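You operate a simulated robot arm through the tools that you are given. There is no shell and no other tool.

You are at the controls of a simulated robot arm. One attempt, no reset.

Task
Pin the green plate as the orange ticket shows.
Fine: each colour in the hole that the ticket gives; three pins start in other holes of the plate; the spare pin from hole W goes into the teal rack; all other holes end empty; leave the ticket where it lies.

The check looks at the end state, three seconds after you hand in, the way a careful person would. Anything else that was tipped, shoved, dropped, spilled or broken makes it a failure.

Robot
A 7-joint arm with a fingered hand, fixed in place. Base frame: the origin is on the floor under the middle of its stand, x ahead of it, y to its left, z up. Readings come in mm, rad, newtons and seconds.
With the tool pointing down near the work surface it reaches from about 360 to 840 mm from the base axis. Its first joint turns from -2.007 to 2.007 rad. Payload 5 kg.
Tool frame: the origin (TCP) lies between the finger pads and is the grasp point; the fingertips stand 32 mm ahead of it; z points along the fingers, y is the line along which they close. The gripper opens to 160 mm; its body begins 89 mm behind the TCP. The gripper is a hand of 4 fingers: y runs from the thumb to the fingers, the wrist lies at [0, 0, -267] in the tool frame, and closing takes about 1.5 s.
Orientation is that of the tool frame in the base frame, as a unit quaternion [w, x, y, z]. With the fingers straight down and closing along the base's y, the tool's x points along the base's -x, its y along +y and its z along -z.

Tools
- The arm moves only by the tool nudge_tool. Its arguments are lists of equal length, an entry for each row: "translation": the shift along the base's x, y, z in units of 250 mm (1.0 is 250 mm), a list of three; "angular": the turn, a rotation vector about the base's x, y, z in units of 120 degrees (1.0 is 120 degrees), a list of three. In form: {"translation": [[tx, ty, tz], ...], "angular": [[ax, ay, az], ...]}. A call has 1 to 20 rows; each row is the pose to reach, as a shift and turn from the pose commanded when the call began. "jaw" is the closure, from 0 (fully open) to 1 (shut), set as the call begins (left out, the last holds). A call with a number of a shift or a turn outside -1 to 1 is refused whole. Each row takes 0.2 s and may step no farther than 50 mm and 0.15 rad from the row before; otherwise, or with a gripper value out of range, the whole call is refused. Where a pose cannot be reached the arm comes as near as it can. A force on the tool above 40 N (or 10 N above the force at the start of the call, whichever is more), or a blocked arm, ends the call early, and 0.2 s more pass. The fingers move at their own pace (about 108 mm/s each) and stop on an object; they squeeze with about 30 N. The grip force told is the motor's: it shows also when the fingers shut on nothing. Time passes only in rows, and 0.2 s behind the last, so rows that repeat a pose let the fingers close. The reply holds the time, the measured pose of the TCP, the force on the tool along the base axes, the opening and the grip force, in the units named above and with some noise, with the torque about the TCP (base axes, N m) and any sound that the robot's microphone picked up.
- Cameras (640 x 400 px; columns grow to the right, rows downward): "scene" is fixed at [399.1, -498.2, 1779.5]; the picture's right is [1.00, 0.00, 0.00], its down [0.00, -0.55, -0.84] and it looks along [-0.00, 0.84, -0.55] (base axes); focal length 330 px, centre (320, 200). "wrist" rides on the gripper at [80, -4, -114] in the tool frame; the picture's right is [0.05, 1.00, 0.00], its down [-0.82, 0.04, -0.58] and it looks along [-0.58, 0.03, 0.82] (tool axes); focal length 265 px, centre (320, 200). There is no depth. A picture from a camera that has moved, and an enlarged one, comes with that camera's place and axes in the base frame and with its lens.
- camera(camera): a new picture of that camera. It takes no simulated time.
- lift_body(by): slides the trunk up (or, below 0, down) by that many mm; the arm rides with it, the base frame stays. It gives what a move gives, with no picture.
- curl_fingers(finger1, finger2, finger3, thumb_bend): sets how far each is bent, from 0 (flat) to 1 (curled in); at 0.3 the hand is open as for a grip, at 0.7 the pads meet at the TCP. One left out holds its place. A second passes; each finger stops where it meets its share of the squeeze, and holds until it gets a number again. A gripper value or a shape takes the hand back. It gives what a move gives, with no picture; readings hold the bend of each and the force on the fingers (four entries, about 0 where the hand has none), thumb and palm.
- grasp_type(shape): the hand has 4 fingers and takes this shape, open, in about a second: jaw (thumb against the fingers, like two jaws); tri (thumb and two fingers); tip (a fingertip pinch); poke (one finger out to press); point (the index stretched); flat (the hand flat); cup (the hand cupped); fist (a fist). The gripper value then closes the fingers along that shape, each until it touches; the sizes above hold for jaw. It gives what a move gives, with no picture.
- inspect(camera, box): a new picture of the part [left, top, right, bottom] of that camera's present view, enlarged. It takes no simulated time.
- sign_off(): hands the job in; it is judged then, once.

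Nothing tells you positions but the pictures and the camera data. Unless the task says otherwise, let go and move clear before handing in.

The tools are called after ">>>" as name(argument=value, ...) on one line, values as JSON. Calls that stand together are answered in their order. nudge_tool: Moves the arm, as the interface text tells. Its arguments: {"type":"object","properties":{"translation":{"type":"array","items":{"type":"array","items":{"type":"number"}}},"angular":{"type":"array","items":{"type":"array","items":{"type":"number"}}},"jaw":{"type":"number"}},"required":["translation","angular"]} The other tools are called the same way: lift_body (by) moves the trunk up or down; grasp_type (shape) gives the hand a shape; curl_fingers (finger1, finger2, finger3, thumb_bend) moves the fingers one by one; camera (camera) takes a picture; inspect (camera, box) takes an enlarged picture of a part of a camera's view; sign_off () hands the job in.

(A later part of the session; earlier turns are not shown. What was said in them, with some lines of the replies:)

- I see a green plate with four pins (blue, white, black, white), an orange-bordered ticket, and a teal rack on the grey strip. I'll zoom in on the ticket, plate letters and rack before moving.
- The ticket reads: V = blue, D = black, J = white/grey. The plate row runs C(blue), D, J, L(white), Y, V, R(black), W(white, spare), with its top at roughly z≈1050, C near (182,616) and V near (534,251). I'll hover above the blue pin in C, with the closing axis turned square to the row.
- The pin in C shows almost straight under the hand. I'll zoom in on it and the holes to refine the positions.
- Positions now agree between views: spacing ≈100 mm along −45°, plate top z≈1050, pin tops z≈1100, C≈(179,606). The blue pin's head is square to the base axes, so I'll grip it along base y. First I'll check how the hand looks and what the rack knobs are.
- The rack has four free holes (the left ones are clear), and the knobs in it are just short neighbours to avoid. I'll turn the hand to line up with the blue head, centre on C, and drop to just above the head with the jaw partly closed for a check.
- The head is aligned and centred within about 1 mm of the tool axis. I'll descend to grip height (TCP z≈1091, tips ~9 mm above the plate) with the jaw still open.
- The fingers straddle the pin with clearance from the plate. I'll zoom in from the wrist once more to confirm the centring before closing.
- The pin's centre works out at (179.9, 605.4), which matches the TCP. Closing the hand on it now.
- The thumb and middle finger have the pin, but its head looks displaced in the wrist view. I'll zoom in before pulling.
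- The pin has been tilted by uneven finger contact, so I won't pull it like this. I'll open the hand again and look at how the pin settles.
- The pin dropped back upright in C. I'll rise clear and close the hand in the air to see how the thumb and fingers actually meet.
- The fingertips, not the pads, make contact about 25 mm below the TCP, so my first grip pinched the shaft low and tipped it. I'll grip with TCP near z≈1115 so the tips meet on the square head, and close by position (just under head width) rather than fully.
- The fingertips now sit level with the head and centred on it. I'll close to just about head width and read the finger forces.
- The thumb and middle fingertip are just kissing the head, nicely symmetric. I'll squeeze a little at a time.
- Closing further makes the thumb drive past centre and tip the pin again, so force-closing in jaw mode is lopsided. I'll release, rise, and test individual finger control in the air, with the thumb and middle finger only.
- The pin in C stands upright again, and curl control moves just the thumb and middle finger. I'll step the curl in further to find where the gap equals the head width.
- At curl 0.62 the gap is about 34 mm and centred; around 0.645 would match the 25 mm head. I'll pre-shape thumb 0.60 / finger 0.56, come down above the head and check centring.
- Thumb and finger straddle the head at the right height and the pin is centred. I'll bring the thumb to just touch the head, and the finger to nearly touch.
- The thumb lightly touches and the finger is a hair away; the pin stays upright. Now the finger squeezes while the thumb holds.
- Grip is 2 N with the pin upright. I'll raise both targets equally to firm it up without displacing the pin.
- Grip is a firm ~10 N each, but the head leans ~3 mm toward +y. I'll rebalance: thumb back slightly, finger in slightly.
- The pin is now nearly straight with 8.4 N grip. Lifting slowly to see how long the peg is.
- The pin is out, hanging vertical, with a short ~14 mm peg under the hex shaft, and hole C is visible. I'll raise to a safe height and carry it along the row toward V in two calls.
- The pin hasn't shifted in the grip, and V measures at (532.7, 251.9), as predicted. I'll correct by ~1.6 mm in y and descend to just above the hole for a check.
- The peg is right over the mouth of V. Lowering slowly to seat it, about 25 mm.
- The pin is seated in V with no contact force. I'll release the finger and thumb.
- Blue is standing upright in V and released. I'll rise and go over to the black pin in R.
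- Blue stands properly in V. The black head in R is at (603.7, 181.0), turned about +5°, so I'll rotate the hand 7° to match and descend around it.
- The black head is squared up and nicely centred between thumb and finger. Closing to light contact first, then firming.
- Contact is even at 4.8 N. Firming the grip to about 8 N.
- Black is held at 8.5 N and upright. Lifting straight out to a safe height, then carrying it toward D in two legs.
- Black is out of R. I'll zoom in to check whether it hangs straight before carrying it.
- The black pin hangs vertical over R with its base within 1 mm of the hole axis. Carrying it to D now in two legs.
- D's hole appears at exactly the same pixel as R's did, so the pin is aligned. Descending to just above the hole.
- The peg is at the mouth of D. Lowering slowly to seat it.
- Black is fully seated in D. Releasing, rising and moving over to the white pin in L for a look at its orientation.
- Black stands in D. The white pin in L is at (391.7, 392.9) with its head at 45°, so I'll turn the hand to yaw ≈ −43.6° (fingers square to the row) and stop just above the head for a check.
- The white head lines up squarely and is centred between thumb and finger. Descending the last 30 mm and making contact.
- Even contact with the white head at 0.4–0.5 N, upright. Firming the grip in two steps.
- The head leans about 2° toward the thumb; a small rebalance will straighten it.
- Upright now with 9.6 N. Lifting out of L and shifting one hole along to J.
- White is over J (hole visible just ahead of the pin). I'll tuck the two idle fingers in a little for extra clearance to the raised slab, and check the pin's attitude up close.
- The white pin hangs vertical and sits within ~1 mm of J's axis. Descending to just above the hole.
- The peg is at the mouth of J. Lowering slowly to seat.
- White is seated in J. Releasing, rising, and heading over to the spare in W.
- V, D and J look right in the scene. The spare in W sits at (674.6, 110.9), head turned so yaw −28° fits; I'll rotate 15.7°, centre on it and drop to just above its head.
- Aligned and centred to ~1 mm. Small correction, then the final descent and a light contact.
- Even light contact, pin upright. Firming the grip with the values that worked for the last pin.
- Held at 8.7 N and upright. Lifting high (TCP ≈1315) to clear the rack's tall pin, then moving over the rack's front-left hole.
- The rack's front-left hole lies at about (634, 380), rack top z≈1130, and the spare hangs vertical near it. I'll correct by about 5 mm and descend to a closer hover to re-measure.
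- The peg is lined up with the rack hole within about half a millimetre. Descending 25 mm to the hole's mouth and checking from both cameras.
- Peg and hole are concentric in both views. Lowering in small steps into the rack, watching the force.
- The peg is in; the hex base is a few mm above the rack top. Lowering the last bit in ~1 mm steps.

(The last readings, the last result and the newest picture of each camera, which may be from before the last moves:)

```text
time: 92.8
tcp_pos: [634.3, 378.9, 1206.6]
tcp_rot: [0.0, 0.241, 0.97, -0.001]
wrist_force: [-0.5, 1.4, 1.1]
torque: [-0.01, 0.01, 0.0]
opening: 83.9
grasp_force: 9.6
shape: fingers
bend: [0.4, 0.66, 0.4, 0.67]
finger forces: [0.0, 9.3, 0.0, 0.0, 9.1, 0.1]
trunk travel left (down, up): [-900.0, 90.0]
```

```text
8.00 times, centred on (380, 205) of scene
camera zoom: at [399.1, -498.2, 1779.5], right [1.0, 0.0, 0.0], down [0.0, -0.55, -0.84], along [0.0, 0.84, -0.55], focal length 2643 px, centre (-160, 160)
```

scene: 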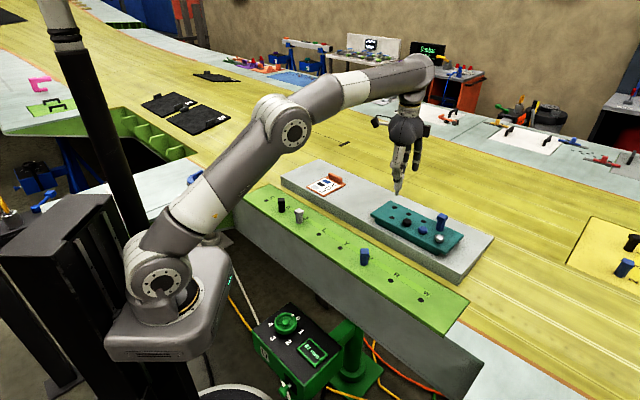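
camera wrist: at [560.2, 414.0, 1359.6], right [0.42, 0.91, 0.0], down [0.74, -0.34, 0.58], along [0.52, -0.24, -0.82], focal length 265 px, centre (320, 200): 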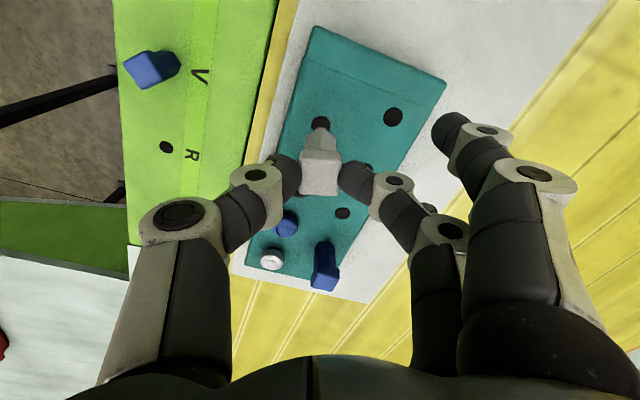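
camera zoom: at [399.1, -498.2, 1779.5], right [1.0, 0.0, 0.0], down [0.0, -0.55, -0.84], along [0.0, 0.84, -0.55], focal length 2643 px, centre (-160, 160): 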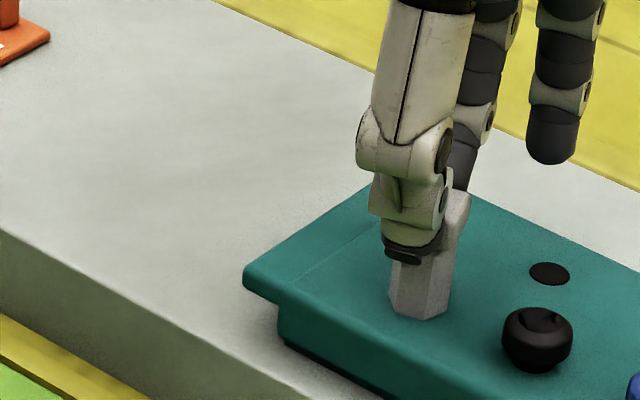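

The grip force rose slightly as the base touched the rack top, so it's seated. Releasing and checking it stands.

>>> curl_fingers(finger2=0.6, thumb_bend=0.61)

>>> inspect(camera="wrist", box=[220, 80, 420, 245])

```text
time: 93.8
tcp_pos: [633.6, 379.7, 1207.2]
tcp_rot: [0.0, 0.242, 0.97, 0.0]
wrist_force: [-0.4, 0.0, -0.1]
torque: [0.02, -0.02, -0.01]
opening: 89.6
grasp_force: 0.0
shape: fingers
bend: [0.4, 0.6, 0.4, 0.61]
finger forces: [0.0, 0.1, 0.0, 0.1, 0.0, 0.0]
trunk travel left (down, up): [-900.0, 90.0]
```

```text
2.42 times, centred on (320, 162) of wrist
camera zoom: at [560.4, 414.2, 1320.3], right [0.42, 0.91, 0.0], down [0.74, -0.34, 0.58], along [0.52, -0.24, -0.82], focal length 643 px, centre (320, 291)
```

zoom: 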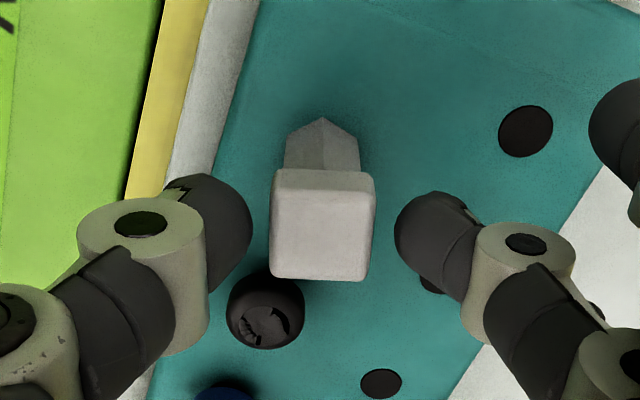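

The spare stands upright and free in the rack. Rising straight up and backing away so I can view everything unobstructed.

>>> nudge_tool(translation=[[0, 0, 0.04], [0, 0, 0.12], [0, 0, 0.24], [0, 0, 0.4], [0, 0, 0.55], [-0.08, 0.02, 0.65], [-0.2, 0.04, 0.7], [-0.34, 0.06, 0.72], [-0.5, 0.08, 0.74], [-0.66, 0.1, 0.76], [-0.8, 0.12, 0.76], [-0.8, 0.12, 0.76]], angular=[[0, 0, 0], [0, 0, 0], [0, 0, 0], [0, 0, 0], [0, 0, 0], [0, 0, 0], [0, 0, 0], [0, 0, 0], [0, 0, 0], [0, 0, 0], [0, 0, 0], [0, 0, 0]])

>>> camera(camera="scene")

>>> inspect(camera="scene", box=[230, 165, 390, 275])

>>> inspect(camera="scene", box=[340, 190, 480, 310])

>>> camera(camera="wrist")

```text
time: 96.4
tcp_pos: [435.3, 410.1, 1397.9]
tcp_rot: [0.0, 0.242, 0.97, 0.0]
wrist_force: [0.9, 0.6, -0.1]
torque: [0.0, 0.01, 0.0]
opening: 89.6
grasp_force: 0.1
shape: fingers
bend: [0.4, 0.6, 0.4, 0.61]
finger forces: [0.0, 0.0, 0.0, 0.0, 0.1, 0.0]
trunk travel left (down, up): [-900.0, 90.0]
```

```text
taken
```

scene: 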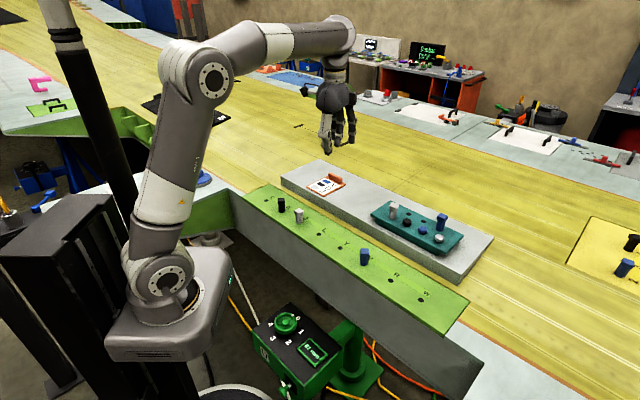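

```text
3.64 times, centred on (310, 220) of scene
camera zoom: at [399.1, -498.2, 1779.5], right [1.0, 0.0, 0.0], down [0.0, -0.55, -0.84], along [0.0, 0.84, -0.55], focal length 1201 px, centre (356, 127)
```

zoom: 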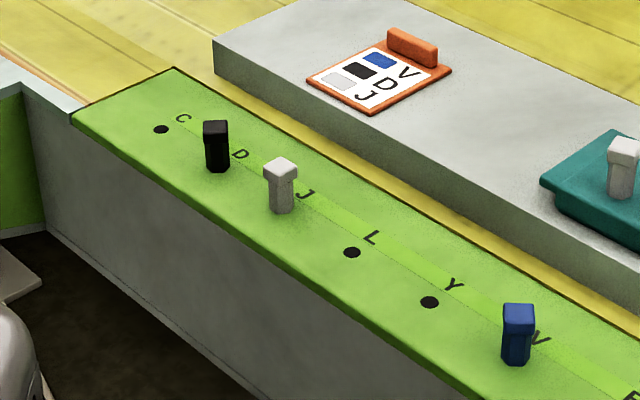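

```text
3.33 times, centred on (410, 250) of scene
camera zoom: at [399.1, -498.2, 1779.5], right [1.0, 0.0, 0.0], down [0.0, -0.55, -0.84], along [0.0, 0.84, -0.55], focal length 1101 px, centre (20, 33)
```

zoom: 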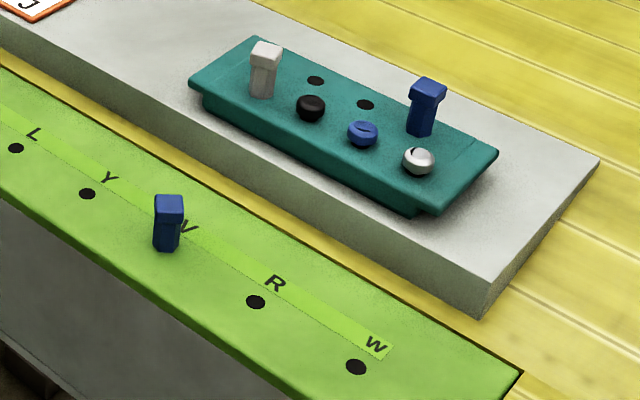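

```text
taken
camera wrist: at [361.5, 444.7, 1510.4], right [0.42, 0.91, 0.0], down [0.74, -0.35, 0.58], along [0.52, -0.24, -0.82], focal length 265 px, centre (320, 200)
```

wrist: 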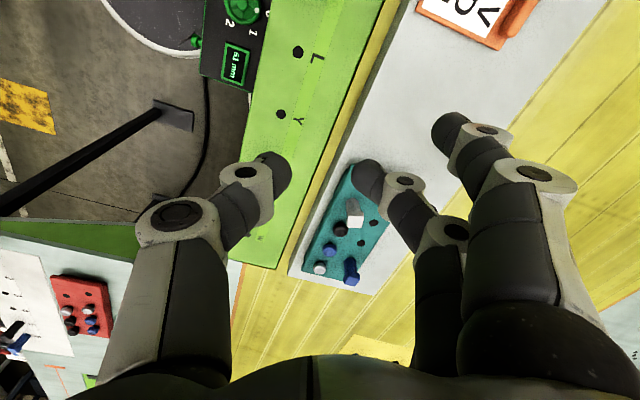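

Everything matches the ticket: black in D, white in J and blue in V. C, L, Y, R and W are empty, the spare stands in the teal rack, and the ticket is where it was. The hand is clear, so I'm handing in.

>>> sign_off()

```text
The job is handed in.
```

The green plate is now pinned as the orange ticket shows, and the job is handed in.

- **Plate:** blue is in V, black in D and white in J. Holes C, L, Y, R and W are empty.
- **Spare pin:** the white pin from W stands upright in the front-left hole of the teal rack.
- **Everything else:** the ticket and the other rack pieces look to be where they were, and the hand was clear of the table before I handed in.

My first two grips on the blue pin tilted it in its hole. I let go each time, it settled back upright, and I changed the grip before lifting it.
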